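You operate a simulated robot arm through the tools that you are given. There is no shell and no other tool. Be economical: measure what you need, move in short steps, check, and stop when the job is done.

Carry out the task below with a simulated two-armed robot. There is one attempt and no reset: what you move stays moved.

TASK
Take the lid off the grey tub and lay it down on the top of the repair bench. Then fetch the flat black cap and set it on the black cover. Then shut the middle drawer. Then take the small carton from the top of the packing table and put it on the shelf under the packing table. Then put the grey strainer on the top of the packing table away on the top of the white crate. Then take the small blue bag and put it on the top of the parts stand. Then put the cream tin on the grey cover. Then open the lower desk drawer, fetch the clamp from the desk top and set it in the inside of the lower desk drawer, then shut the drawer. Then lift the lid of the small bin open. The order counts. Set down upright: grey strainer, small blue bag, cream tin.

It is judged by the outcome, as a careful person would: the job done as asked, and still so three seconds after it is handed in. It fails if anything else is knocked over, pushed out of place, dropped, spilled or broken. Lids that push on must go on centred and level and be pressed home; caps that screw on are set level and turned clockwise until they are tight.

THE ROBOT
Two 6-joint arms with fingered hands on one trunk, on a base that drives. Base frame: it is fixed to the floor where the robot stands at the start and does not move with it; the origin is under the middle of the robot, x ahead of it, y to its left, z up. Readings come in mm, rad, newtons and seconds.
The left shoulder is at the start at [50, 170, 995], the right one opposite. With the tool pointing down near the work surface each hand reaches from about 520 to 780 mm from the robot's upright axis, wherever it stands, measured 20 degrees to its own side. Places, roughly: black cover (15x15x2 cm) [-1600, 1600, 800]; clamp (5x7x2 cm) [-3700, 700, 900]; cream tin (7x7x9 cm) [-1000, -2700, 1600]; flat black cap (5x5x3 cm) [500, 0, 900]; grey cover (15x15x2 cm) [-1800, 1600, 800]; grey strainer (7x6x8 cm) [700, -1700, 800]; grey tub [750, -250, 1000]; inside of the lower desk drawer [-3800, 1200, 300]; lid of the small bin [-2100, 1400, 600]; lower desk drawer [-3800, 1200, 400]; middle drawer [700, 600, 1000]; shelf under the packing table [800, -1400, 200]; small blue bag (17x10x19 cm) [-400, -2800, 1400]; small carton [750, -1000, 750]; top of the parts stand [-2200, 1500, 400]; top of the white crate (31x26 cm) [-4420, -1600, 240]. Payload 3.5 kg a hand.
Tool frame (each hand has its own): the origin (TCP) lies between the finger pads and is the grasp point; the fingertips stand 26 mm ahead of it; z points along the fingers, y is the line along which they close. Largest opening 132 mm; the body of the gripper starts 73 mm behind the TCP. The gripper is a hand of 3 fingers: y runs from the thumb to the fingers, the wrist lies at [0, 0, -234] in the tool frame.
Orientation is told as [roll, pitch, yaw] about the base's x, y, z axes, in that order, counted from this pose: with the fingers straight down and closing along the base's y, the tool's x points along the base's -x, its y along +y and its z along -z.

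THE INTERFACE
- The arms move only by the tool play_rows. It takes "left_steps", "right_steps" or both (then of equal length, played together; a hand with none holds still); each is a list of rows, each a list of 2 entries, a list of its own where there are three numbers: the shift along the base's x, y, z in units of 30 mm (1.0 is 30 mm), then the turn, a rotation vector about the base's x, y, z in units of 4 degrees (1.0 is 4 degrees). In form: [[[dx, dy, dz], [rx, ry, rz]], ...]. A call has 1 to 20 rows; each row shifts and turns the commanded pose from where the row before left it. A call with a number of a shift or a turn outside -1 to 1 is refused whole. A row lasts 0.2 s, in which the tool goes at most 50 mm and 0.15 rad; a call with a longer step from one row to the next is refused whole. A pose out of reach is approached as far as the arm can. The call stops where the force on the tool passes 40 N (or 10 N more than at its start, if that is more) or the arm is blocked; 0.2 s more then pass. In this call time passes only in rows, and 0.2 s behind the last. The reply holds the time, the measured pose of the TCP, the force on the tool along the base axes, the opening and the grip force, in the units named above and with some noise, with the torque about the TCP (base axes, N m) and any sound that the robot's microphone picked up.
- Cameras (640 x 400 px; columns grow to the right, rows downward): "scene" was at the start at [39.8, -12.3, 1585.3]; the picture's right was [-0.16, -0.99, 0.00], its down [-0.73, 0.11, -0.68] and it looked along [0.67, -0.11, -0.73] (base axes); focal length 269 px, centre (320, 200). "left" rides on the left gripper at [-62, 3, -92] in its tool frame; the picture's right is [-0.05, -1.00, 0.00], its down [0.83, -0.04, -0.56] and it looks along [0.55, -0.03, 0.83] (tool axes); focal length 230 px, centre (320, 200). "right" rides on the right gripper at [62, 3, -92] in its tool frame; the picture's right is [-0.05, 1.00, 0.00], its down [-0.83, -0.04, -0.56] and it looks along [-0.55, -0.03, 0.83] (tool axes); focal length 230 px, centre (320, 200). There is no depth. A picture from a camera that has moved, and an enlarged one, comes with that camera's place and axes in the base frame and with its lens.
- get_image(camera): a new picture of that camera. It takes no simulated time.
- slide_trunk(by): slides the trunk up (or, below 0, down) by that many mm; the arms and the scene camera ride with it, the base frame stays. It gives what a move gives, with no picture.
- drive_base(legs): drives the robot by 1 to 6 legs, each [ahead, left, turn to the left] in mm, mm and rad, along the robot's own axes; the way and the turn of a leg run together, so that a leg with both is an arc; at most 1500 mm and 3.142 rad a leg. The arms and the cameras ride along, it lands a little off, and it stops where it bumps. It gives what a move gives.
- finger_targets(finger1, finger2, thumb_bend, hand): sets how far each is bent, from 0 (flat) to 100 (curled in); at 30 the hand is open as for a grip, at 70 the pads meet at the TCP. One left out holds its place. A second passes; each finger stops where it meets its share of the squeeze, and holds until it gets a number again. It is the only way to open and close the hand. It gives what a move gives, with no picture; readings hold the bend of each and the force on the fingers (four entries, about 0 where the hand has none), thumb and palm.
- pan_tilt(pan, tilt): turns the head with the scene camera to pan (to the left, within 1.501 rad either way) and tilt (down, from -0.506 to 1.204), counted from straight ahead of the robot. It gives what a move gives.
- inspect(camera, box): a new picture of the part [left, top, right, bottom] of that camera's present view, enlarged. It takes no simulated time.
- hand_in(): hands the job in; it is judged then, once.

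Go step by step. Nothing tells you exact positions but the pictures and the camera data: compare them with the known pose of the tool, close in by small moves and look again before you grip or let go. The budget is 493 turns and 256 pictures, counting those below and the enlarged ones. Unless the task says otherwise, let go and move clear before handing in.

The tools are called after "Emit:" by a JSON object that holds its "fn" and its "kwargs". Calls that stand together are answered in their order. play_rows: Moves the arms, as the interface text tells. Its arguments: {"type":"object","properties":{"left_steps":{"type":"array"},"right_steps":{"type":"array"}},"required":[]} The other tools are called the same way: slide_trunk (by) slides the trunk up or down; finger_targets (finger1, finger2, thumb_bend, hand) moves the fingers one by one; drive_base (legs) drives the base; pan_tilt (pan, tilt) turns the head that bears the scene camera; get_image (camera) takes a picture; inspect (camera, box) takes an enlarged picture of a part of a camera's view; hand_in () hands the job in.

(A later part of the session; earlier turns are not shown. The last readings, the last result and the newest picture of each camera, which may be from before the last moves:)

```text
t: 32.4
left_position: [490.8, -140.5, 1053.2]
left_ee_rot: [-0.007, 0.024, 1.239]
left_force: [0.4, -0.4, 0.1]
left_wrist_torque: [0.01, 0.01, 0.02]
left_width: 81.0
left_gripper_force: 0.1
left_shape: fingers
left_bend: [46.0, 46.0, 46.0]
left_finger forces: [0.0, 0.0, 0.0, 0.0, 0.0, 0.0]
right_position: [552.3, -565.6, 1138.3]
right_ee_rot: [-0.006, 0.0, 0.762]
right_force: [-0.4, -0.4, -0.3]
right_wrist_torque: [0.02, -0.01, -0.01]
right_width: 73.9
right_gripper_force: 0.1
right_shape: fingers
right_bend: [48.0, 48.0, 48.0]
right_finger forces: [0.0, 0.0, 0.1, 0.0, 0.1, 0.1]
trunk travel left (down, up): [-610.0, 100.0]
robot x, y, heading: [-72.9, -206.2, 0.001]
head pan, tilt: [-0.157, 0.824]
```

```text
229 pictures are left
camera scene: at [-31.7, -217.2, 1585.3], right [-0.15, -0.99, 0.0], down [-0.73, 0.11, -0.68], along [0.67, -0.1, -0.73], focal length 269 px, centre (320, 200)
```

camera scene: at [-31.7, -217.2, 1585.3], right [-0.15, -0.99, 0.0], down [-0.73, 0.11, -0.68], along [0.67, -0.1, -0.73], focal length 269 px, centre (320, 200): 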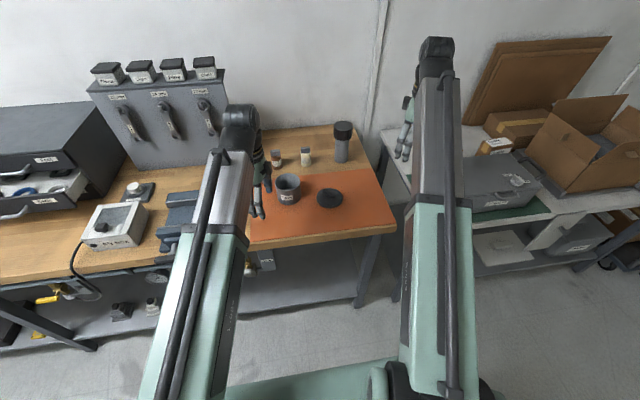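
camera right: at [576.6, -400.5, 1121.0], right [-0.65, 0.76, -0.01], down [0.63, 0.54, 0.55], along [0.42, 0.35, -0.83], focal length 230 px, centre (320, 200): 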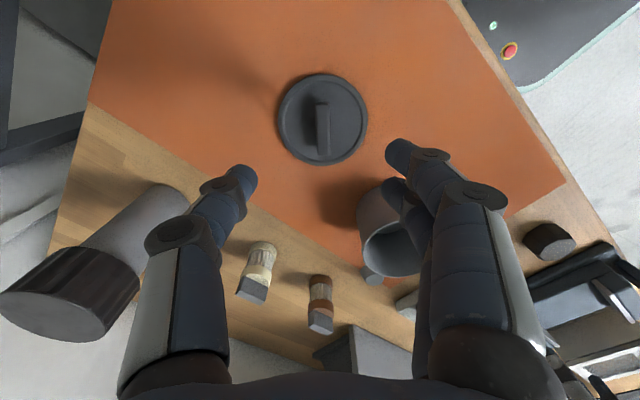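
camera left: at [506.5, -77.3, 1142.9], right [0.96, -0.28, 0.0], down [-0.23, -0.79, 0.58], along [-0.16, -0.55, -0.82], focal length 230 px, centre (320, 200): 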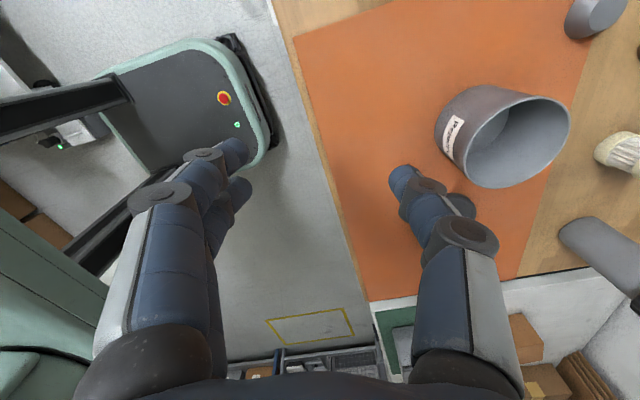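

Hand clear. I move the left hand back over the cap at [546, 5] and check.

Emit:
{"fn": "play_rows", "kwargs": {"left_steps": [[[0.36, 0.97, 0], [0, 0, 0]], [[0.36, 0.97, 0], [0, 0, 0]], [[0.36, 0.97, 0], [0, -0.1, 1]], [[0.36, 0.97, 0], [0, -0.1, 1]], [[0.36, 0.97, 0], [0, -0.1, 1]]]}}

Emit:
{"fn": "get_image", "kwargs": {"camera": "left"}}

```text
t: 33.6
left_position: [547.2, 9.4, 1052.6]
left_ee_rot: [-0.024, 0.022, 1.448]
left_force: [-0.1, -0.6, -0.4]
left_wrist_torque: [0.05, -0.01, 0.02]
left_width: 81.1
left_gripper_force: 0.0
left_shape: fingers
left_bend: [46.0, 46.0, 46.0]
left_finger forces: [0.0, 0.1, 0.1, 0.0, 0.1, 0.0]
right_position: [553.2, -564.6, 1139.4]
right_ee_rot: [-0.006, 0.004, 0.759]
right_force: [0.3, -0.2, 0.8]
right_wrist_torque: [-0.02, 0.01, -0.03]
right_width: 73.9
right_gripper_force: 0.0
right_shape: fingers
right_bend: [48.0, 48.0, 48.0]
right_finger forces: [0.0, 0.0, 0.0, 0.0, 0.0, 0.1]
trunk travel left (down, up): [-610.0, 100.0]
robot x, y, heading: [-70.8, -201.8, -0.001]
head pan, tilt: [-0.157, 0.824]
```

```text
228 pictures are left
camera left: at [547.5, 73.5, 1142.3], right [1.0, -0.07, 0.02], down [-0.07, -0.82, 0.57], along [-0.02, -0.57, -0.82], focal length 230 px, centre (320, 200)
```

left: 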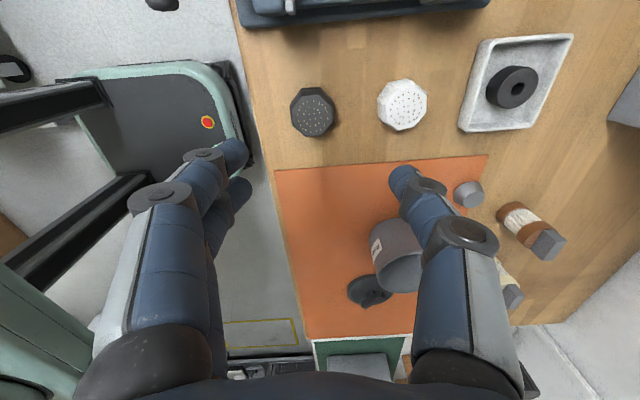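

The cap is at about [542, 12]. I descend part way, levelling the hand, and look again.

Emit:
{"fn": "play_rows", "kwargs": {"left_steps": [[[-0.15, 0.1, -1], [0.35, -0.3, 0]], [[0, 0, -1], [0, 0, 0]], [[0, 0, -1], [0, 0, 0]], [[0, 0, -0.8], [0, 0, 0]]]}}

Emit:
{"fn": "get_image", "kwargs": {"camera": "left"}}

Emit:
{"fn": "inspect", "kwargs": {"camera": "scene", "box": [140, 150, 340, 290]}}

```text
t: 34.6
left_position: [542.2, 11.2, 937.9]
left_ee_rot: [-0.041, -0.005, 1.448]
left_force: [-0.4, 1.0, -0.4]
left_wrist_torque: [-0.02, -0.01, 0.01]
left_width: 81.3
left_gripper_force: 0.0
left_shape: fingers
left_bend: [46.0, 46.0, 46.0]
left_finger forces: [0.0, 0.1, 0.0, 0.0, 0.0, 0.0]
right_position: [553.5, -564.8, 1140.0]
right_ee_rot: [-0.006, 0.002, 0.761]
right_force: [0.8, -0.1, 0.1]
right_wrist_torque: [0.01, 0.0, -0.01]
right_width: 73.9
right_gripper_force: 0.0
right_shape: fingers
right_bend: [48.0, 48.0, 48.0]
right_finger forces: [0.0, 0.1, 0.1, 0.1, 0.1, 0.0]
trunk travel left (down, up): [-610.0, 100.0]
robot x, y, heading: [-67.4, -199.4, 0.003]
head pan, tilt: [-0.157, 0.824]
```

```text
227 pictures are left
camera left: at [540.0, 73.7, 1029.0], right [1.0, -0.07, 0.04], down [-0.08, -0.83, 0.55], along [0.0, -0.55, -0.83], focal length 230 px, centre (320, 200)
```

left: 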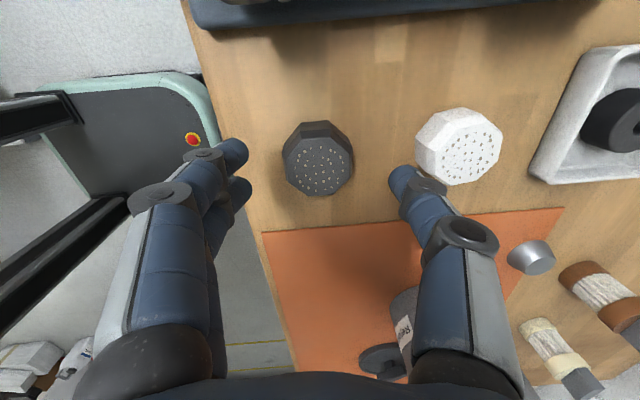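

```text
2.86 times, centred on (240, 220) of scene
camera zoom: at [-31.0, -215.6, 1585.3], right [-0.15, -0.99, 0.0], down [-0.73, 0.11, -0.68], along [0.67, -0.1, -0.73], focal length 768 px, centre (549, 143)
```

zoom: 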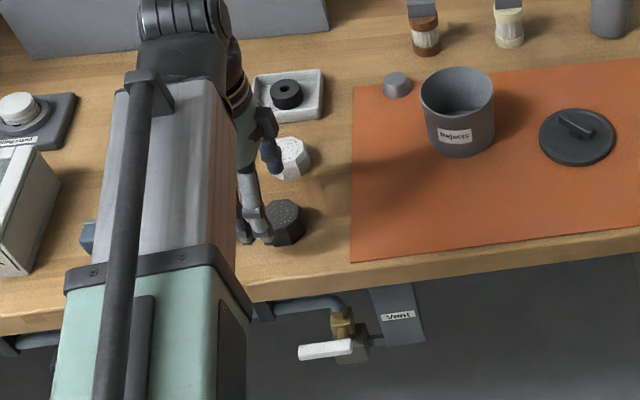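

The cap lies centred between the fingers. I level and lower further.

Emit:
{"fn": "play_rows", "kwargs": {"left_steps": [[[0, 0, -0.4], [0, 0.59, 0]], [[0, 0, -0.4], [0, 0, 0]], [[0, 0, -0.3], [0, 0, 0]]]}}

Emit:
{"fn": "get_image", "kwargs": {"camera": "left"}}

```text
t: 35.4
left_position: [541.6, 10.4, 905.9]
left_ee_rot: [-0.001, -0.001, 1.449]
left_force: [-0.5, -1.0, -0.6]
left_wrist_torque: [-0.01, 0.02, 0.02]
left_width: 81.2
left_gripper_force: 0.0
left_shape: fingers
left_bend: [46.0, 46.0, 46.0]
left_finger forces: [0.0, 0.0, 0.1, 0.0, 0.0, 0.0]
right_position: [552.7, -564.3, 1140.2]
right_ee_rot: [-0.008, 0.004, 0.759]
right_force: [0.0, -0.8, 0.6]
right_wrist_torque: [-0.01, 0.03, -0.01]
right_width: 73.9
right_gripper_force: 0.1
right_shape: fingers
right_bend: [48.0, 48.0, 48.0]
right_finger forces: [0.0, 0.0, 0.1, 0.1, 0.0, 0.1]
trunk travel left (down, up): [-610.0, 100.0]
robot x, y, heading: [-69.4, -203.2, 0.004]
head pan, tilt: [-0.157, 0.824]
```

```text
225 pictures are left
camera left: at [543.1, 72.9, 996.6], right [1.0, -0.07, 0.0], down [-0.06, -0.83, 0.55], along [-0.04, -0.55, -0.83], focal length 230 px, centre (320, 200)
```

left: 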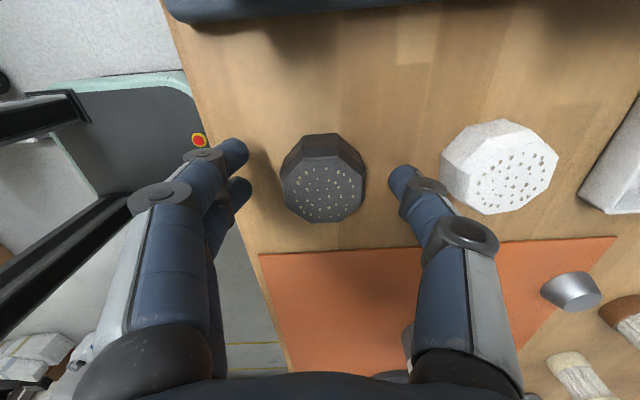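

Lower another ~9 mm and close on the cap.

Emit:
{"fn": "play_rows", "kwargs": {"left_steps": [[[0, 0, -0.15], [0, 0, 0]], [[0, 0, -0.12], [0, 0, 0]]]}}

Emit:
{"fn": "finger_targets", "kwargs": {"hand": "left", "finger1": 62, "finger2": 62, "thumb_bend": 62}}

Emit:
{"fn": "get_image", "kwargs": {"camera": "left"}}

```text
t: 36.0
left_position: [540.2, 9.9, 897.8]
left_ee_rot: [-0.003, 0.0, 1.45]
left_force: [0.4, -1.4, 0.4]
left_wrist_torque: [0.01, 0.0, -0.01]
left_width: 81.2
left_gripper_force: 0.1
left_shape: fingers
left_bend: [46.0, 46.0, 46.0]
left_finger forces: [0.1, 0.1, 0.1, 0.1, 0.0, 0.0]
right_position: [553.0, -565.0, 1139.4]
right_ee_rot: [-0.006, 0.003, 0.761]
right_force: [0.7, 0.4, 0.7]
right_wrist_torque: [-0.01, 0.01, -0.01]
right_width: 73.7
right_gripper_force: 0.2
right_shape: fingers
right_bend: [48.0, 48.0, 48.0]
right_finger forces: [0.0, 0.1, 0.0, 0.0, 0.0, 0.1]
trunk travel left (down, up): [-610.0, 100.0]
robot x, y, heading: [-69.1, -205.8, 0.001]
head pan, tilt: [-0.157, 0.824]
```

```text
t: 37.0
left_position: [540.3, 10.6, 897.2]
left_ee_rot: [-0.001, 0.0, 1.449]
left_force: [-0.6, -0.1, 0.1]
left_wrist_torque: [-0.02, 0.0, 0.01]
left_width: 41.6
left_gripper_force: 6.0
left_shape: fingers
left_bend: [59.0, 56.0, 59.0]
left_finger forces: [1.9, 4.2, 0.0, 0.0, 6.1, 0.0]
right_position: [553.7, -564.9, 1139.1]
right_ee_rot: [-0.007, 0.005, 0.76]
right_force: [1.0, 0.4, -0.2]
right_wrist_torque: [-0.02, 0.03, -0.04]
right_width: 73.8
right_gripper_force: 0.1
right_shape: fingers
right_bend: [48.0, 48.0, 48.0]
right_finger forces: [0.1, 0.0, 0.0, 0.0, 0.0, 0.1]
trunk travel left (down, up): [-610.0, 100.0]
robot x, y, heading: [-69.9, -205.8, 0.005]
head pan, tilt: [-0.157, 0.824]
```

```text
224 pictures are left
camera left: at [543.0, 72.8, 988.9], right [1.0, -0.07, 0.0], down [-0.06, -0.83, 0.55], along [-0.04, -0.55, -0.83], focal length 230 px, centre (320, 200)
```

left: 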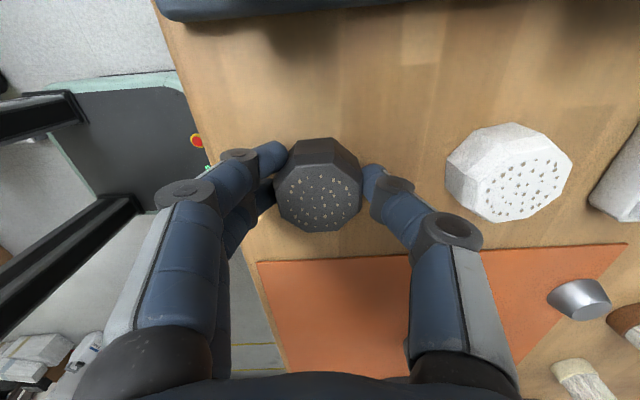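

Gripped. A bit firmer, then lift.

Emit:
{"fn": "finger_targets", "kwargs": {"hand": "left", "finger1": 70, "finger2": 70, "thumb_bend": 70}}

Emit:
{"fn": "play_rows", "kwargs": {"left_steps": [[[0, 0, 0.5], [0, 0, 0]], [[0, 0, 1], [0, 0, 0]], [[0, 0, 1], [0, 0, 0]], [[0, 0, 1], [0, 0, 0]], [[0, 0, 1], [0, 0, 0]], [[0, 0, 1], [0, 0, 0]]]}}

Emit:
{"fn": "get_image", "kwargs": {"camera": "left"}}

```text
t: 38.0
left_position: [539.4, 9.4, 897.6]
left_ee_rot: [-0.002, 0.001, 1.448]
left_force: [0.6, 0.2, -0.2]
left_wrist_torque: [0.02, 0.02, -0.03]
left_width: 39.3
left_gripper_force: 16.5
left_shape: fingers
left_bend: [61.0, 57.0, 62.0]
left_finger forces: [6.7, 9.5, 0.1, 0.1, 16.6, 0.0]
right_position: [553.5, -565.8, 1140.0]
right_ee_rot: [-0.007, 0.003, 0.761]
right_force: [-0.4, -0.2, -0.3]
right_wrist_torque: [0.02, -0.02, 0.04]
right_width: 73.7
right_gripper_force: 0.1
right_shape: fingers
right_bend: [48.0, 48.0, 48.0]
right_finger forces: [0.0, 0.1, 0.0, 0.1, 0.1, 0.0]
trunk travel left (down, up): [-610.0, 100.0]
robot x, y, heading: [-78.5, -203.3, 0.005]
head pan, tilt: [-0.157, 0.824]
```

```text
t: 39.4
left_position: [541.4, 8.2, 1063.0]
left_ee_rot: [-0.004, -0.001, 1.45]
left_force: [-0.1, -0.2, -0.5]
left_wrist_torque: [0.04, -0.03, 0.0]
left_width: 39.4
left_gripper_force: 16.3
left_shape: fingers
left_bend: [61.0, 57.0, 62.0]
left_finger forces: [6.8, 9.5, 0.0, 0.0, 16.6, 0.0]
right_position: [552.9, -565.0, 1138.4]
right_ee_rot: [-0.006, 0.004, 0.761]
right_force: [-0.4, 0.4, -0.3]
right_wrist_torque: [0.01, 0.01, 0.01]
right_width: 74.1
right_gripper_force: 0.0
right_shape: fingers
right_bend: [48.0, 48.0, 48.0]
right_finger forces: [0.1, 0.0, 0.1, 0.0, 0.0, 0.0]
trunk travel left (down, up): [-610.0, 100.0]
robot x, y, heading: [-72.8, -204.9, 0.003]
head pan, tilt: [-0.157, 0.824]
```

```text
223 pictures are left
camera left: at [543.3, 71.2, 1154.7], right [1.0, -0.07, 0.0], down [-0.06, -0.83, 0.55], along [-0.04, -0.55, -0.83], focal length 230 px, centre (320, 200)
```

left: 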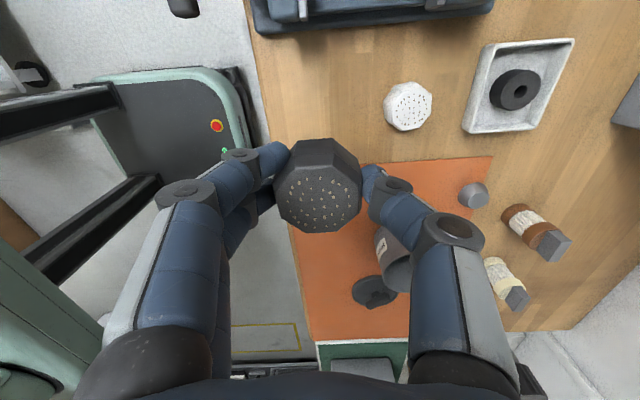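

The cap is held. Before driving I look around the room to the left and right.

Emit:
{"fn": "pan_tilt", "kwargs": {"pan": 1.5, "tilt": 0.45}}

Emit:
{"fn": "get_image", "kwargs": {"camera": "scene"}}

Emit:
{"fn": "pan_tilt", "kwargs": {"pan": -1.5, "tilt": 0.45}}

Emit:
{"fn": "get_image", "kwargs": {"camera": "scene"}}

```text
t: 41.1
left_position: [540.9, 8.7, 1062.6]
left_ee_rot: [-0.003, 0.0, 1.448]
left_force: [-0.2, -0.2, -1.5]
left_wrist_torque: [0.02, -0.01, -0.02]
left_width: 39.6
left_gripper_force: 16.0
left_shape: fingers
left_bend: [61.0, 57.0, 62.0]
left_finger forces: [6.8, 9.4, 0.0, 0.0, 16.6, 0.0]
right_position: [553.2, -564.8, 1139.6]
right_ee_rot: [-0.005, 0.002, 0.761]
right_force: [0.0, -0.3, 0.2]
right_wrist_torque: [0.01, 0.03, 0.0]
right_width: 74.2
right_gripper_force: 0.2
right_shape: fingers
right_bend: [48.0, 48.0, 48.0]
right_finger forces: [0.0, 0.0, 0.0, 0.0, 0.0, 0.0]
trunk travel left (down, up): [-610.0, 100.0]
robot x, y, heading: [-70.3, -200.7, 0.0]
head pan, tilt: [1.499, 0.45]
```

```text
222 pictures are left
camera scene: at [-103.1, -111.6, 1617.7], right [1.0, -0.07, 0.0], down [-0.03, -0.43, -0.9], along [0.06, 0.9, -0.44], focal length 269 px, centre (320, 200)
```

scene: 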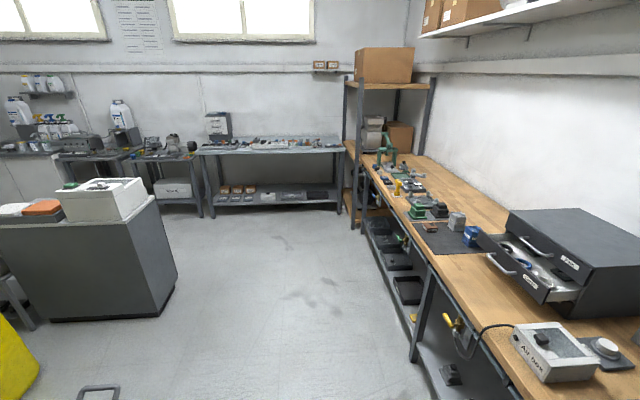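

```text
t: 43.7
left_position: [540.3, 8.4, 1063.2]
left_ee_rot: [-0.002, -0.001, 1.45]
left_force: [0.1, -0.7, 0.3]
left_wrist_torque: [0.02, 0.01, -0.01]
left_width: 39.5
left_gripper_force: 16.7
left_shape: fingers
left_bend: [61.0, 57.0, 62.0]
left_finger forces: [6.8, 9.6, 0.1, 0.0, 16.5, 0.1]
right_position: [552.7, -564.4, 1139.5]
right_ee_rot: [-0.007, 0.003, 0.761]
right_force: [-0.3, 1.0, 0.5]
right_wrist_torque: [-0.01, 0.04, -0.03]
right_width: 73.7
right_gripper_force: 0.1
right_shape: fingers
right_bend: [48.0, 48.0, 48.0]
right_finger forces: [0.0, 0.1, 0.0, 0.0, 0.0, 0.1]
trunk travel left (down, up): [-610.0, 100.0]
robot x, y, heading: [-73.2, -205.4, 0.003]
head pan, tilt: [-1.499, 0.45]
```

```text
221 pictures are left
camera scene: at [-102.9, -295.0, 1617.7], right [-1.0, -0.07, 0.0], down [-0.03, 0.43, -0.9], along [0.07, -0.9, -0.44], focal length 269 px, centre (320, 200)
```

scene: 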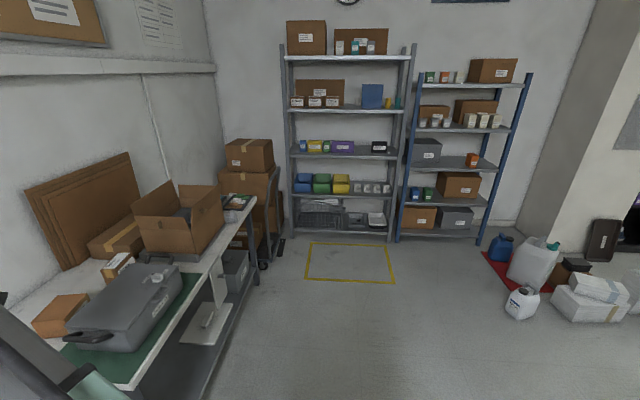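

The island with the covers stands to the rear left (x −1200…−1940, near face y≈1370); something yellow stands on the floor near it. I back off from the bench and turn left, then look.

Emit:
{"fn": "drive_base", "kwargs": {"legs": [[-350, 0, 0], [0, 0, 1.57]]}}

Emit:
{"fn": "pan_tilt", "kwargs": {"pan": 0.8, "tilt": 0.5}}

Emit:
{"fn": "get_image", "kwargs": {"camera": "scene"}}

```text
t: 45.6
left_position: [307.9, -0.5, 1062.0]
left_ee_rot: [0.001, -0.002, 1.439]
left_force: [0.0, 0.1, -0.2]
left_wrist_torque: [0.02, 0.02, 0.04]
left_width: 39.1
left_gripper_force: 16.0
left_shape: fingers
left_bend: [61.0, 57.0, 62.0]
left_finger forces: [6.9, 9.5, 0.1, 0.0, 16.6, 0.1]
right_position: [315.2, -575.1, 1138.5]
right_ee_rot: [-0.004, 0.006, 0.75]
right_force: [0.5, -0.2, 0.2]
right_wrist_torque: [-0.01, 0.04, -0.02]
right_width: 74.2
right_gripper_force: 0.1
right_shape: fingers
right_bend: [48.0, 48.0, 48.0]
right_finger forces: [0.1, 0.0, 0.0, 0.1, 0.0, 0.0]
trunk travel left (down, up): [-610.0, 100.0]
robot x, y, heading: [-308.3, -205.8, -0.008]
head pan, tilt: [-1.499, 0.45]
stopped in leg 1: the robot was blocked; the commanded pose is now the measured one
```

```text
t: 47.7
left_position: [306.3, 0.1, 1062.7]
left_ee_rot: [-0.001, -0.002, 1.441]
left_force: [0.0, 0.6, 0.2]
left_wrist_torque: [0.02, 0.01, -0.01]
left_width: 39.4
left_gripper_force: 16.0
left_shape: fingers
left_bend: [61.0, 57.0, 62.0]
left_finger forces: [6.8, 9.6, 0.1, 0.0, 16.7, 0.0]
right_position: [312.1, -574.5, 1141.0]
right_ee_rot: [-0.008, 0.003, 0.75]
right_force: [-0.3, -0.6, -0.1]
right_wrist_torque: [0.04, -0.04, 0.0]
right_width: 73.9
right_gripper_force: 0.0
right_shape: fingers
right_bend: [48.0, 48.0, 48.0]
right_finger forces: [0.0, 0.1, 0.1, 0.0, 0.0, 0.0]
trunk travel left (down, up): [-610.0, 100.0]
robot x, y, heading: [-308.3, -209.8, -0.008]
head pan, tilt: [0.799, 0.499]
```

```text
220 pictures are left
camera scene: at [-282.6, -141.9, 1613.2], right [0.71, -0.7, 0.0], down [-0.34, -0.34, -0.88], along [0.62, 0.62, -0.48], focal length 269 px, centre (320, 200)
```

scene: 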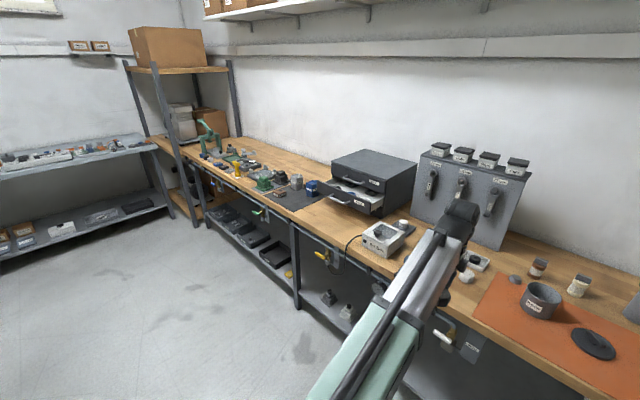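

The base touched something behind it. I ease forward, turn left and look what it is.

Emit:
{"fn": "drive_base", "kwargs": {"legs": [[80, 0, 0], [0, 0, 1.2]]}}

Emit:
{"fn": "pan_tilt", "kwargs": {"pan": 1.5, "tilt": 0.7}}

Emit:
{"fn": "get_image", "kwargs": {"camera": "scene"}}

```text
t: 51.8
left_position: [-197.7, 438.5, 1063.9]
left_ee_rot: [-0.004, -0.002, 2.639]
left_force: [0.8, -0.3, -0.4]
left_wrist_torque: [0.01, 0.02, 0.0]
left_width: 39.2
left_gripper_force: 16.0
left_shape: fingers
left_bend: [61.0, 57.0, 62.0]
left_finger forces: [6.9, 9.5, 0.0, 0.0, 16.3, 0.0]
right_position: [339.7, 236.4, 1140.4]
right_ee_rot: [-0.01, 0.004, 1.948]
right_force: [-0.4, 0.3, -0.2]
right_wrist_torque: [0.04, -0.02, -0.02]
right_width: 73.8
right_gripper_force: 0.2
right_shape: fingers
right_bend: [48.0, 48.0, 48.0]
right_finger forces: [0.1, 0.0, 0.1, 0.0, 0.1, 0.1]
trunk travel left (down, up): [-610.0, 100.0]
robot x, y, heading: [-228.9, -204.9, 1.19]
head pan, tilt: [0.799, 0.499]
```

```text
t: 52.8
left_position: [-198.4, 439.2, 1063.6]
left_ee_rot: [-0.003, -0.002, 2.638]
left_force: [0.0, -0.5, -1.0]
left_wrist_torque: [0.02, 0.02, 0.01]
left_width: 39.1
left_gripper_force: 16.0
left_shape: fingers
left_bend: [61.0, 57.0, 62.0]
left_finger forces: [6.9, 9.4, 0.0, 0.0, 16.3, 0.0]
right_position: [339.9, 235.9, 1140.4]
right_ee_rot: [-0.008, 0.003, 1.95]
right_force: [-0.3, -1.0, -0.6]
right_wrist_torque: [-0.02, 0.02, -0.03]
right_width: 74.2
right_gripper_force: 0.0
right_shape: fingers
right_bend: [48.0, 48.0, 48.0]
right_finger forces: [0.0, 0.0, 0.0, 0.0, 0.0, 0.0]
trunk travel left (down, up): [-610.0, 100.0]
robot x, y, heading: [-230.6, -208.6, 1.188]
head pan, tilt: [1.499, 0.7]
```

```text
219 pictures are left
camera scene: at [-317.7, -207.6, 1595.6], right [0.44, 0.9, 0.0], down [0.58, -0.28, -0.77], along [-0.69, 0.33, -0.64], focal length 269 px, centre (320, 200)
```

scene: 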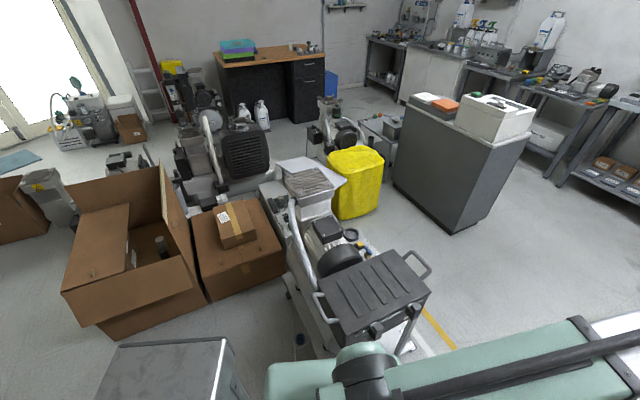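

Machines stand in the middle, a yellow bin south of the island. I zoom on the island and its surroundings.

Emit:
{"fn": "inspect", "kwargs": {"camera": "scene", "box": [300, 60, 560, 240]}}

Emit:
{"fn": "inspect", "kwargs": {"camera": "scene", "box": [200, 180, 480, 400]}}

```text
2.22 times, centred on (430, 150) of scene
camera zoom: at [-317.7, -207.6, 1595.6], right [0.44, 0.9, 0.0], down [0.58, -0.28, -0.77], along [-0.69, 0.33, -0.64], focal length 598 px, centre (76, 311)
```

zoom: 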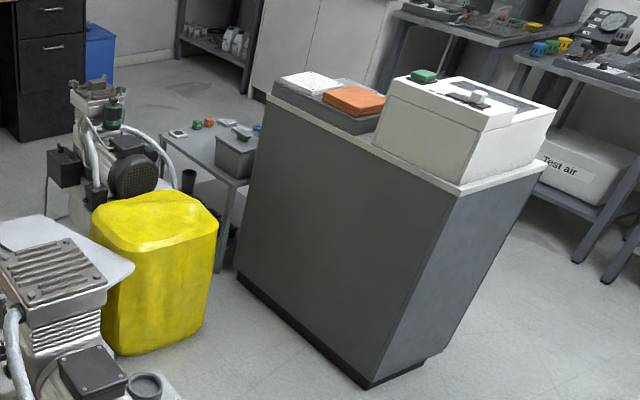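

```text
1.82 times, centred on (340, 290) of scene
camera zoom: at [-317.7, -207.6, 1595.6], right [0.44, 0.9, 0.0], down [0.58, -0.28, -0.77], along [-0.69, 0.33, -0.64], focal length 489 px, centre (284, 36)
```

zoom: 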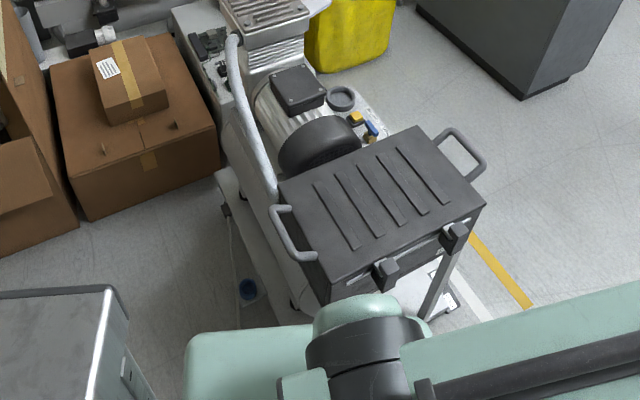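

The island top is at z≈800, with a flat dark tray and a white box on it. I drive north along the bench and look from the east side.

Emit:
{"fn": "drive_base", "kwargs": {"legs": [[0, 0, 0.383], [1400, 0, 0], [0, 0, 1.2]]}}

Emit:
{"fn": "pan_tilt", "kwargs": {"pan": 0.3, "tilt": 0.45}}

Emit:
{"fn": "get_image", "kwargs": {"camera": "scene"}}

```text
t: 63.9
left_position: [-874.5, 1169.1, 1063.6]
left_ee_rot: [-0.003, -0.002, -2.042]
left_force: [-0.2, -0.4, -1.1]
left_wrist_torque: [0.0, 0.0, 0.0]
left_width: 38.8
left_gripper_force: 15.8
left_shape: fingers
left_bend: [61.0, 57.0, 62.0]
left_finger forces: [6.8, 9.3, 0.0, 0.0, 16.0, 0.0]
right_position: [-689.9, 1713.7, 1140.5]
right_ee_rot: [-0.007, 0.003, -2.732]
right_force: [0.3, -0.9, 0.3]
right_wrist_torque: [0.03, -0.01, -0.01]
right_width: 74.0
right_gripper_force: 0.0
right_shape: fingers
right_bend: [48.0, 48.0, 48.0]
right_finger forces: [0.0, 0.0, 0.0, 0.0, 0.0, 0.1]
trunk travel left (down, up): [-610.0, 100.0]
robot x, y, heading: [-225.6, 1157.8, 2.79]
head pan, tilt: [1.499, 0.7]
```

```text
t: 65.3
left_position: [-873.5, 1169.7, 1063.3]
left_ee_rot: [-0.003, -0.002, -2.042]
left_force: [-0.7, 0.4, -0.9]
left_wrist_torque: [-0.01, -0.01, 0.0]
left_width: 38.7
left_gripper_force: 15.9
left_shape: fingers
left_bend: [61.0, 57.0, 62.0]
left_finger forces: [6.8, 9.2, 0.0, 0.0, 16.1, 0.1]
right_position: [-690.4, 1713.8, 1139.5]
right_ee_rot: [-0.009, 0.004, -2.731]
right_force: [0.1, -0.4, -0.4]
right_wrist_torque: [0.01, 0.0, 0.03]
right_width: 74.4
right_gripper_force: 0.0
right_shape: fingers
right_bend: [48.0, 48.0, 48.0]
right_finger forces: [0.1, 0.0, 0.0, 0.1, 0.0, 0.1]
trunk travel left (down, up): [-610.0, 100.0]
robot x, y, heading: [-229.9, 1164.5, 2.793]
head pan, tilt: [0.3, 0.45]
```

```text
216 pictures are left
camera scene: at [-280.9, 1150.8, 1617.7], right [0.05, 1.0, 0.0], down [0.43, -0.02, -0.9], along [-0.9, 0.04, -0.44], focal length 269 px, centre (320, 200)
```

scene: 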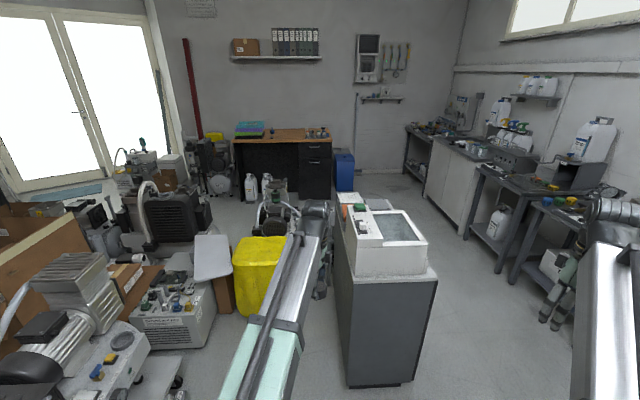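

Emit:
{"fn": "inspect", "kwargs": {"camera": "scene", "box": [300, 180, 460, 290]}}

```text
3.64 times, centred on (380, 235) of scene
camera zoom: at [-280.9, 1150.8, 1617.7], right [0.05, 1.0, 0.0], down [0.43, -0.02, -0.9], along [-0.9, 0.04, -0.44], focal length 978 px, centre (102, 73)
```

zoom: 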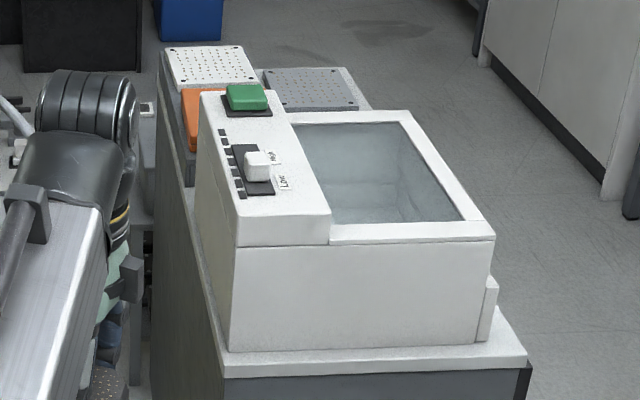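

There are four square covers west of the white machine: the black one is hidden behind it. I'll go round to the north side of the island, to face it from [-1820, 2250].

Emit:
{"fn": "drive_base", "kwargs": {"legs": [[0, 0, 0.349], [0, -1090, 0], [800, 0, 0]]}}

Emit:
{"fn": "pan_tilt", "kwargs": {"pan": 0.3, "tilt": 0.6}}

Emit:
{"fn": "get_image", "kwargs": {"camera": "scene"}}

```text
t: 75.8
left_position: [-1645.5, 2021.2, 1063.0]
left_ee_rot: [-0.002, -0.002, -1.682]
left_force: [0.3, 0.3, 0.0]
left_wrist_torque: [-0.01, -0.02, -0.01]
left_width: 38.6
left_gripper_force: 15.7
left_shape: fingers
left_bend: [61.0, 57.0, 62.0]
left_finger forces: [6.9, 9.2, 0.0, 0.0, 16.0, 0.0]
right_position: [-1663.2, 2595.8, 1139.3]
right_ee_rot: [-0.009, 0.004, -2.372]
right_force: [0.6, -0.4, 0.1]
right_wrist_torque: [0.04, -0.04, -0.02]
right_width: 74.1
right_gripper_force: 0.1
right_shape: fingers
right_bend: [48.0, 48.0, 48.0]
right_finger forces: [0.1, 0.0, 0.0, 0.1, 0.1, 0.0]
trunk travel left (down, up): [-610.0, 100.0]
robot x, y, heading: [-1036.2, 2240.9, -3.127]
head pan, tilt: [0.3, 0.45]
```

```text
t: 76.5
left_position: [-1644.6, 2021.6, 1062.8]
left_ee_rot: [-0.006, -0.002, -1.682]
left_force: [0.0, 0.2, -0.1]
left_wrist_torque: [0.0, -0.01, 0.0]
left_width: 38.6
left_gripper_force: 15.8
left_shape: fingers
left_bend: [61.0, 57.0, 62.0]
left_finger forces: [6.8, 9.2, 0.1, 0.0, 16.0, 0.0]
right_position: [-1664.3, 2596.2, 1141.6]
right_ee_rot: [-0.009, 0.002, -2.373]
right_force: [-1.1, 0.5, -0.5]
right_wrist_torque: [-0.03, 0.02, 0.01]
right_width: 73.8
right_gripper_force: 0.0
right_shape: fingers
right_bend: [48.0, 48.0, 48.0]
right_finger forces: [0.0, 0.0, 0.0, 0.0, 0.0, 0.1]
trunk travel left (down, up): [-610.0, 100.0]
robot x, y, heading: [-1037.7, 2241.1, -3.131]
head pan, tilt: [0.3, 0.6]
```

```text
214 pictures are left
camera scene: at [-1078.3, 2213.8, 1604.2], right [-0.31, 0.95, 0.0], down [0.54, 0.17, -0.83], along [-0.79, -0.25, -0.56], focal length 269 px, centre (320, 200)
```

scene: 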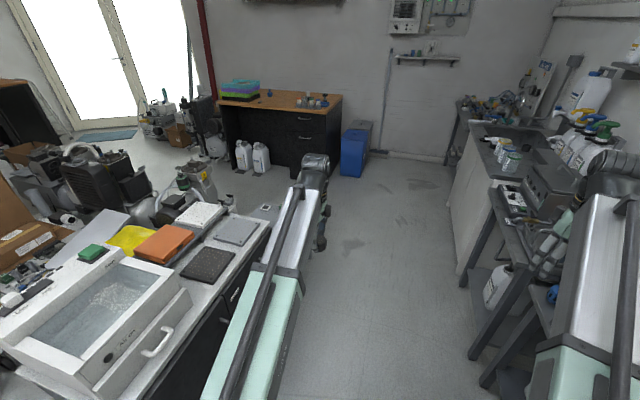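

The black cover is at about [-1634, 1580]. I drive west and turn to face the island.

Emit:
{"fn": "drive_base", "kwargs": {"legs": [[0, 0, -0.012], [400, 60, 0], [415, 0, 0], [0, 0, 1.571]]}}

Emit:
{"fn": "pan_tilt", "kwargs": {"pan": 0.1, "tilt": 0.8}}

Emit:
{"fn": "get_image", "kwargs": {"camera": "scene"}}

Emit:
{"fn": "get_image", "kwargs": {"camera": "left"}}

```text
t: 85.4
left_position: [-1629.1, 1571.6, 1063.1]
left_ee_rot: [-0.004, -0.001, -0.107]
left_force: [0.7, -0.1, -1.2]
left_wrist_torque: [0.02, 0.0, 0.0]
left_width: 38.0
left_gripper_force: 15.5
left_shape: fingers
left_bend: [61.0, 58.0, 63.0]
left_finger forces: [6.5, 9.0, 0.0, 0.0, 15.9, 0.0]
right_position: [-2202.7, 1552.7, 1140.3]
right_ee_rot: [-0.008, 0.004, -0.798]
right_force: [-0.1, -0.3, 0.4]
right_wrist_torque: [0.0, 0.02, 0.0]
right_width: 74.1
right_gripper_force: 0.0
right_shape: fingers
right_bend: [48.0, 48.0, 48.0]
right_finger forces: [0.0, 0.0, 0.1, 0.0, 0.0, 0.0]
trunk travel left (down, up): [-610.0, 100.0]
robot x, y, heading: [-1852.6, 2177.2, -1.553]
head pan, tilt: [0.3, 0.6]
```

```text
t: 86.1
left_position: [-1629.2, 1571.6, 1063.6]
left_ee_rot: [-0.002, 0.0, -0.108]
left_force: [-0.8, -0.9, -0.4]
left_wrist_torque: [-0.02, -0.03, -0.01]
left_width: 38.2
left_gripper_force: 15.6
left_shape: fingers
left_bend: [61.0, 58.0, 63.0]
left_finger forces: [6.6, 8.9, 0.1, 0.1, 15.8, 0.0]
right_position: [-2203.3, 1552.2, 1140.6]
right_ee_rot: [-0.009, 0.005, -0.797]
right_force: [-0.3, -0.4, 0.1]
right_wrist_torque: [-0.03, 0.02, 0.02]
right_width: 74.0
right_gripper_force: 0.1
right_shape: fingers
right_bend: [48.0, 48.0, 48.0]
right_finger forces: [0.0, 0.1, 0.1, 0.0, 0.0, 0.0]
trunk travel left (down, up): [-610.0, 100.0]
robot x, y, heading: [-1846.6, 2181.6, -1.557]
head pan, tilt: [0.099, 0.799]
```

```text
213 pictures are left
camera scene: at [-1840.8, 2139.8, 1587.3], right [-0.99, -0.11, 0.0], down [-0.08, 0.71, -0.7], along [0.08, -0.69, -0.72], focal length 269 px, centre (320, 200)
```

scene: 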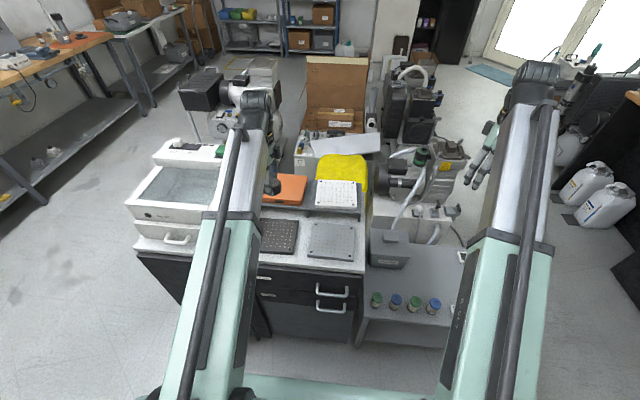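

```text
212 pictures are left
camera left: at [-1569.7, 1569.5, 1155.1], right [-0.06, -1.0, 0.0], down [-0.83, 0.05, 0.55], along [-0.55, 0.03, -0.83], focal length 230 px, centre (320, 200)
```

left: 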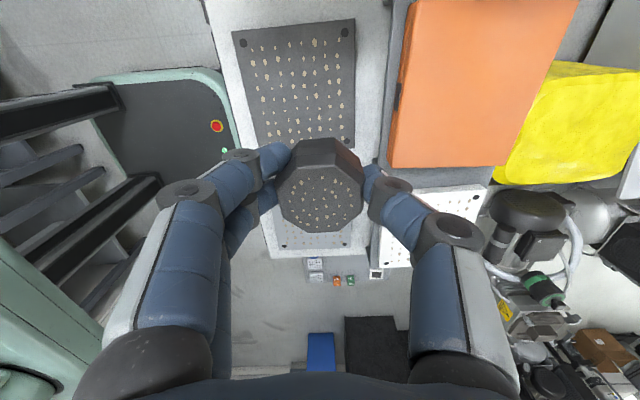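

The black cover's centre is about [-1609, 1596]. I move over it and lower to look again.

Emit:
{"fn": "play_rows", "kwargs": {"left_steps": [[[0.67, 0.82, 0], [0, 0, 0]], [[0, 0, -1], [0, 0, 0]], [[0, 0, -1], [0, 0, 0]], [[0, 0, -1], [0, 0, 0]], [[0, 0, -1], [0, 0, 0]], [[0, 0, -1], [0, 0, 0]]]}}

Emit:
{"fn": "get_image", "kwargs": {"camera": "left"}}

Emit:
{"fn": "inspect", "kwargs": {"camera": "scene", "box": [220, 180, 380, 290]}}

```text
t: 87.5
left_position: [-1610.2, 1597.1, 910.8]
left_ee_rot: [-0.004, -0.001, -0.109]
left_force: [0.2, 0.3, -0.8]
left_wrist_torque: [-0.01, 0.02, 0.04]
left_width: 37.9
left_gripper_force: 16.0
left_shape: fingers
left_bend: [61.0, 58.0, 63.0]
left_finger forces: [6.6, 9.0, 0.1, 0.1, 15.8, 0.0]
right_position: [-2203.8, 1550.4, 1139.1]
right_ee_rot: [-0.008, 0.004, -0.795]
right_force: [0.0, 0.6, -1.4]
right_wrist_torque: [-0.01, 0.02, 0.0]
right_width: 73.9
right_gripper_force: 0.1
right_shape: fingers
right_bend: [48.0, 48.0, 48.0]
right_finger forces: [0.0, 0.0, 0.0, 0.0, 0.0, 0.1]
trunk travel left (down, up): [-610.0, 100.0]
robot x, y, heading: [-1847.2, 2179.4, -1.555]
head pan, tilt: [0.099, 0.799]
```

```text
211 pictures are left
camera left: at [-1550.2, 1594.0, 1002.6], right [-0.06, -1.0, 0.0], down [-0.83, 0.05, 0.55], along [-0.55, 0.03, -0.83], focal length 230 px, centre (320, 200)
```

left: 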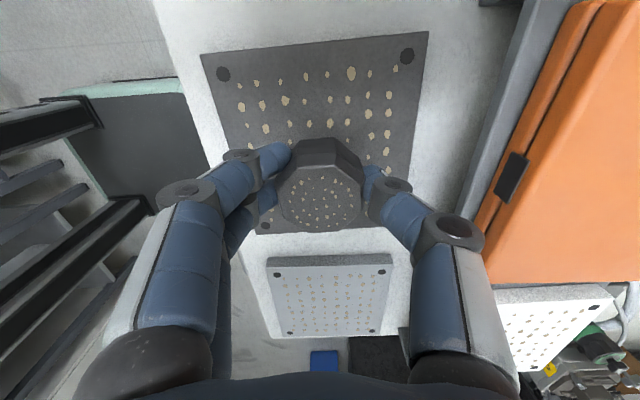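

```text
3.64 times, centred on (300, 235) of scene
camera zoom: at [-1840.8, 2139.7, 1587.3], right [-0.99, -0.11, 0.0], down [-0.08, 0.71, -0.7], along [0.08, -0.69, -0.72], focal length 978 px, centre (393, 73)
```

zoom: 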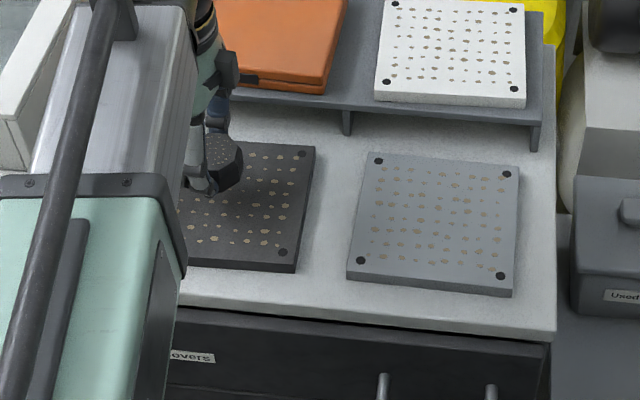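

Cover centre refined to about [-1621, 1593]. I shift slightly and lower to contact.

Emit:
{"fn": "play_rows", "kwargs": {"left_steps": [[[-0.37, -0.1, -0.6], [0, 0, 0]], [[0, 0, -0.6], [0, 0, 0]], [[0, 0, -0.3], [0, 0, 0]], [[0, 0, -0.2], [0, 0, 0]]]}}

Emit:
{"fn": "get_image", "kwargs": {"camera": "left"}}

Emit:
{"fn": "inspect", "kwargs": {"camera": "scene", "box": [220, 180, 380, 290]}}

```text
t: 88.5
left_position: [-1620.4, 1594.2, 868.5]
left_ee_rot: [-0.009, -0.004, -0.108]
left_force: [2.4, 0.0, 38.4]
left_wrist_torque: [0.24, 0.12, -0.03]
left_width: 38.0
left_gripper_force: 25.7
left_shape: fingers
left_bend: [64.0, 63.0, 64.0]
left_finger forces: [8.5, 22.7, 0.0, 0.0, 20.7, 0.1]
right_position: [-2204.8, 1553.3, 1142.1]
right_ee_rot: [-0.011, 0.002, -0.798]
right_force: [0.1, 0.1, 0.6]
right_wrist_torque: [-0.01, -0.01, -0.03]
right_width: 73.9
right_gripper_force: 0.0
right_shape: fingers
right_bend: [48.0, 48.0, 48.0]
right_finger forces: [0.0, 0.0, 0.0, 0.1, 0.0, 0.1]
trunk travel left (down, up): [-610.0, 100.0]
robot x, y, heading: [-1853.3, 2177.7, -1.558]
head pan, tilt: [0.099, 0.799]
```

```text
209 pictures are left
camera left: at [-1560.8, 1591.6, 958.9], right [-0.06, -1.0, 0.01], down [-0.83, 0.05, 0.55], along [-0.55, 0.02, -0.83], focal length 230 px, centre (320, 200)
```

left: 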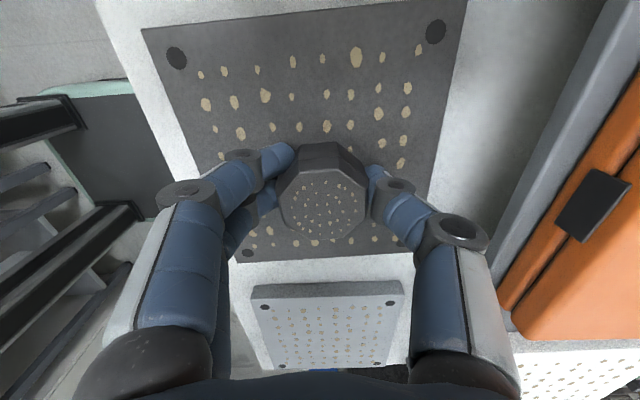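

```text
3.64 times, centred on (300, 235) of scene
camera zoom: at [-1841.9, 2142.8, 1588.1], right [-0.99, -0.11, 0.0], down [-0.08, 0.71, -0.7], along [0.08, -0.69, -0.72], focal length 978 px, centre (393, 73)
```

zoom: 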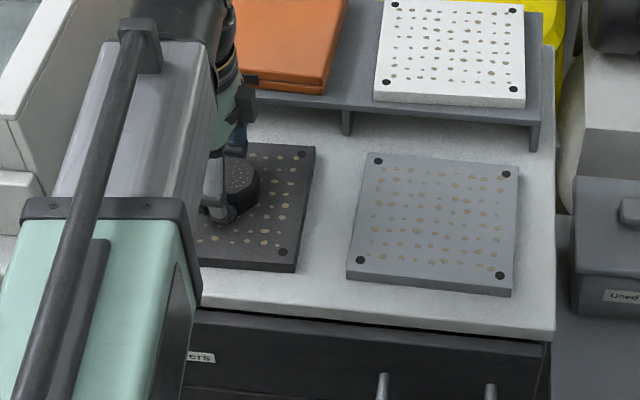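

Contact on the cover. I ease the pressure, open the fingers and rise.

Emit:
{"fn": "play_rows", "kwargs": {"left_steps": [[[0, 0, 0.25], [0, 0, 0]]]}}

Emit:
{"fn": "finger_targets", "kwargs": {"hand": "left", "finger1": 54, "finger2": 54, "thumb_bend": 56}}

Emit:
{"fn": "finger_targets", "kwargs": {"hand": "left", "finger1": 42, "finger2": 42, "thumb_bend": 42}}

Emit:
{"fn": "play_rows", "kwargs": {"left_steps": [[[0, 0, 0.5], [0, 0, 0]], [[0, 0, 1], [0, 0, 0]], [[0, 0, 1], [0, 0, 0]], [[0, 0, 1], [0, 0, 0]], [[0, 0, 1], [0, 0, 0]], [[0, 0, 1], [0, 0, 0]], [[0, 0, 1], [0, 0, 0]]]}}

Emit:
{"fn": "get_image", "kwargs": {"camera": "left"}}

```text
t: 88.9
left_position: [-1620.3, 1594.6, 869.3]
left_ee_rot: [0.001, 0.0, -0.11]
left_force: [0.3, -2.0, 4.6]
left_wrist_torque: [0.0, -0.01, 0.01]
left_width: 38.1
left_gripper_force: 17.4
left_shape: fingers
left_bend: [63.0, 61.0, 64.0]
left_finger forces: [7.3, 9.9, 0.0, 0.0, 17.1, 0.0]
right_position: [-2205.0, 1551.7, 1140.8]
right_ee_rot: [-0.009, 0.002, -0.798]
right_force: [0.0, -0.2, 0.6]
right_wrist_torque: [-0.01, -0.02, 0.01]
right_width: 74.0
right_gripper_force: 0.0
right_shape: fingers
right_bend: [48.0, 48.0, 48.0]
right_finger forces: [0.1, 0.0, 0.0, 0.0, 0.0, 0.0]
trunk travel left (down, up): [-610.0, 100.0]
robot x, y, heading: [-1849.0, 2178.4, -1.559]
head pan, tilt: [0.099, 0.799]
```

```text
t: 89.9
left_position: [-1619.8, 1593.7, 870.8]
left_ee_rot: [-0.004, -0.003, -0.108]
left_force: [0.3, 0.8, 0.4]
left_wrist_torque: [0.03, 0.03, 0.0]
left_width: 50.5
left_gripper_force: 0.2
left_shape: fingers
left_bend: [54.0, 54.0, 56.0]
left_finger forces: [0.1, 0.2, 0.1, 0.0, 0.1, 0.0]
right_position: [-2203.5, 1551.9, 1140.5]
right_ee_rot: [-0.009, 0.005, -0.798]
right_force: [-0.6, 0.6, 0.2]
right_wrist_torque: [-0.02, -0.01, 0.02]
right_width: 74.1
right_gripper_force: 0.1
right_shape: fingers
right_bend: [48.0, 48.0, 48.0]
right_finger forces: [0.0, 0.1, 0.1, 0.0, 0.0, 0.1]
trunk travel left (down, up): [-610.0, 100.0]
robot x, y, heading: [-1852.2, 2181.3, -1.555]
head pan, tilt: [0.099, 0.799]
```

```text
t: 90.9
left_position: [-1620.7, 1593.6, 870.8]
left_ee_rot: [-0.004, -0.002, -0.107]
left_force: [-0.6, -0.4, -0.6]
left_wrist_torque: [0.02, 0.02, 0.01]
left_width: 94.1
left_gripper_force: 0.1
left_shape: fingers
left_bend: [42.0, 42.0, 42.0]
left_finger forces: [0.1, 0.1, 0.1, 0.1, 0.0, 0.1]
right_position: [-2204.0, 1551.4, 1140.0]
right_ee_rot: [-0.006, 0.003, -0.797]
right_force: [0.5, 0.1, 0.8]
right_wrist_torque: [-0.03, 0.01, -0.01]
right_width: 74.2
right_gripper_force: 0.0
right_shape: fingers
right_bend: [48.0, 48.0, 48.0]
right_finger forces: [0.0, 0.0, 0.1, 0.0, 0.0, 0.0]
trunk travel left (down, up): [-610.0, 100.0]
robot x, y, heading: [-1851.9, 2177.5, -1.552]
head pan, tilt: [0.099, 0.799]
```

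```text
t: 92.5
left_position: [-1621.1, 1592.4, 1065.8]
left_ee_rot: [-0.002, -0.003, -0.107]
left_force: [-0.1, -0.3, 0.4]
left_wrist_torque: [-0.03, 0.01, 0.01]
left_width: 94.1
left_gripper_force: 0.0
left_shape: fingers
left_bend: [42.0, 42.0, 42.0]
left_finger forces: [0.0, 0.0, 0.0, 0.0, 0.0, 0.0]
right_position: [-2203.1, 1552.4, 1142.3]
right_ee_rot: [-0.01, 0.003, -0.797]
right_force: [-0.3, -0.8, 0.5]
right_wrist_torque: [0.03, 0.01, -0.02]
right_width: 74.2
right_gripper_force: 0.1
right_shape: fingers
right_bend: [48.0, 48.0, 48.0]
right_finger forces: [0.0, 0.1, 0.1, 0.0, 0.0, 0.1]
trunk travel left (down, up): [-610.0, 100.0]
robot x, y, heading: [-1850.4, 2177.9, -1.559]
head pan, tilt: [0.099, 0.799]
```

```text
207 pictures are left
camera left: at [-1561.6, 1589.8, 1158.0], right [-0.06, -1.0, 0.0], down [-0.83, 0.05, 0.55], along [-0.55, 0.03, -0.83], focal length 230 px, centre (320, 200)
```

left: 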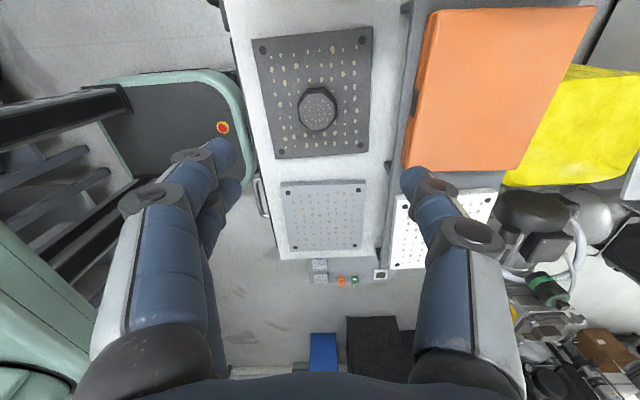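

The cap sits on the black cover. Next the middle drawer: I turn east and drive back to the repair bench in front of the drawer cabinet.

Emit:
{"fn": "drive_base", "kwargs": {"legs": [[0, 0, 1.557], [1450, 0, 0], [100, -900, 0], [100, -750, 0]]}}

Emit:
{"fn": "pan_tilt", "kwargs": {"pan": 0.15, "tilt": 0.75}}

Emit:
{"fn": "get_image", "kwargs": {"camera": "scene"}}

```text
t: 110.4
left_position: [288.6, 794.4, 1064.5]
left_ee_rot: [-0.001, -0.002, 1.248]
left_force: [1.0, -0.2, 0.3]
left_wrist_torque: [-0.02, 0.02, -0.01]
left_width: 94.3
left_gripper_force: 0.0
left_shape: fingers
left_bend: [42.0, 42.0, 42.0]
left_finger forces: [0.0, 0.0, 0.0, 0.1, 0.0, 0.0]
right_position: [201.9, 216.6, 1140.6]
right_ee_rot: [-0.007, 0.005, 0.557]
right_force: [1.6, 0.4, -0.7]
right_wrist_torque: [-0.01, 0.04, 0.02]
right_width: 73.9
right_gripper_force: 0.0
right_shape: fingers
right_bend: [48.0, 48.0, 48.0]
right_finger forces: [0.0, 0.0, 0.1, 0.0, 0.1, 0.0]
trunk travel left (down, up): [-610.0, 100.0]
robot x, y, heading: [-340.0, 696.9, -0.202]
head pan, tilt: [0.099, 0.799]
stopped in leg 4: the robot was blocked; the commanded pose is now the measured one
```

```text
t: 111.0
left_position: [286.4, 795.6, 1066.6]
left_ee_rot: [-0.004, -0.003, 1.247]
left_force: [0.0, -0.8, -1.0]
left_wrist_torque: [-0.01, -0.01, 0.05]
left_width: 94.7
left_gripper_force: 0.1
left_shape: fingers
left_bend: [42.0, 42.0, 42.0]
left_finger forces: [0.0, 0.0, 0.0, 0.0, 0.0, 0.0]
right_position: [200.2, 217.8, 1139.4]
right_ee_rot: [-0.008, 0.003, 0.555]
right_force: [0.3, -0.5, 0.1]
right_wrist_torque: [0.01, 0.06, -0.02]
right_width: 74.2
right_gripper_force: 0.0
right_shape: fingers
right_bend: [48.0, 48.0, 48.0]
right_finger forces: [0.0, 0.1, 0.0, 0.1, 0.0, 0.1]
trunk travel left (down, up): [-610.0, 100.0]
robot x, y, heading: [-336.2, 701.3, -0.205]
head pan, tilt: [0.15, 0.75]
```

```text
206 pictures are left
camera scene: at [-292.3, 700.5, 1591.3], right [-0.05, -1.0, 0.0], down [-0.68, 0.04, -0.73], along [0.73, -0.04, -0.68], focal length 269 px, centre (320, 200)
```

scene: 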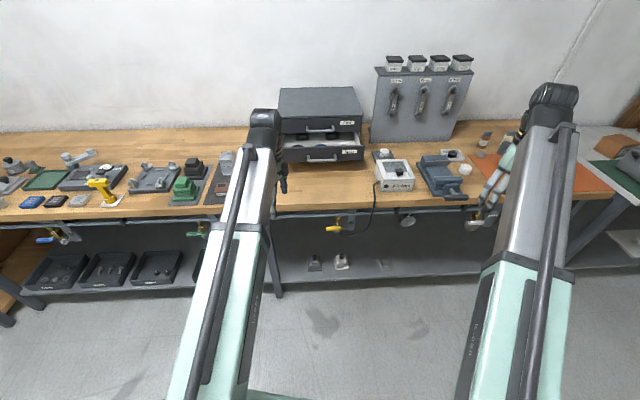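

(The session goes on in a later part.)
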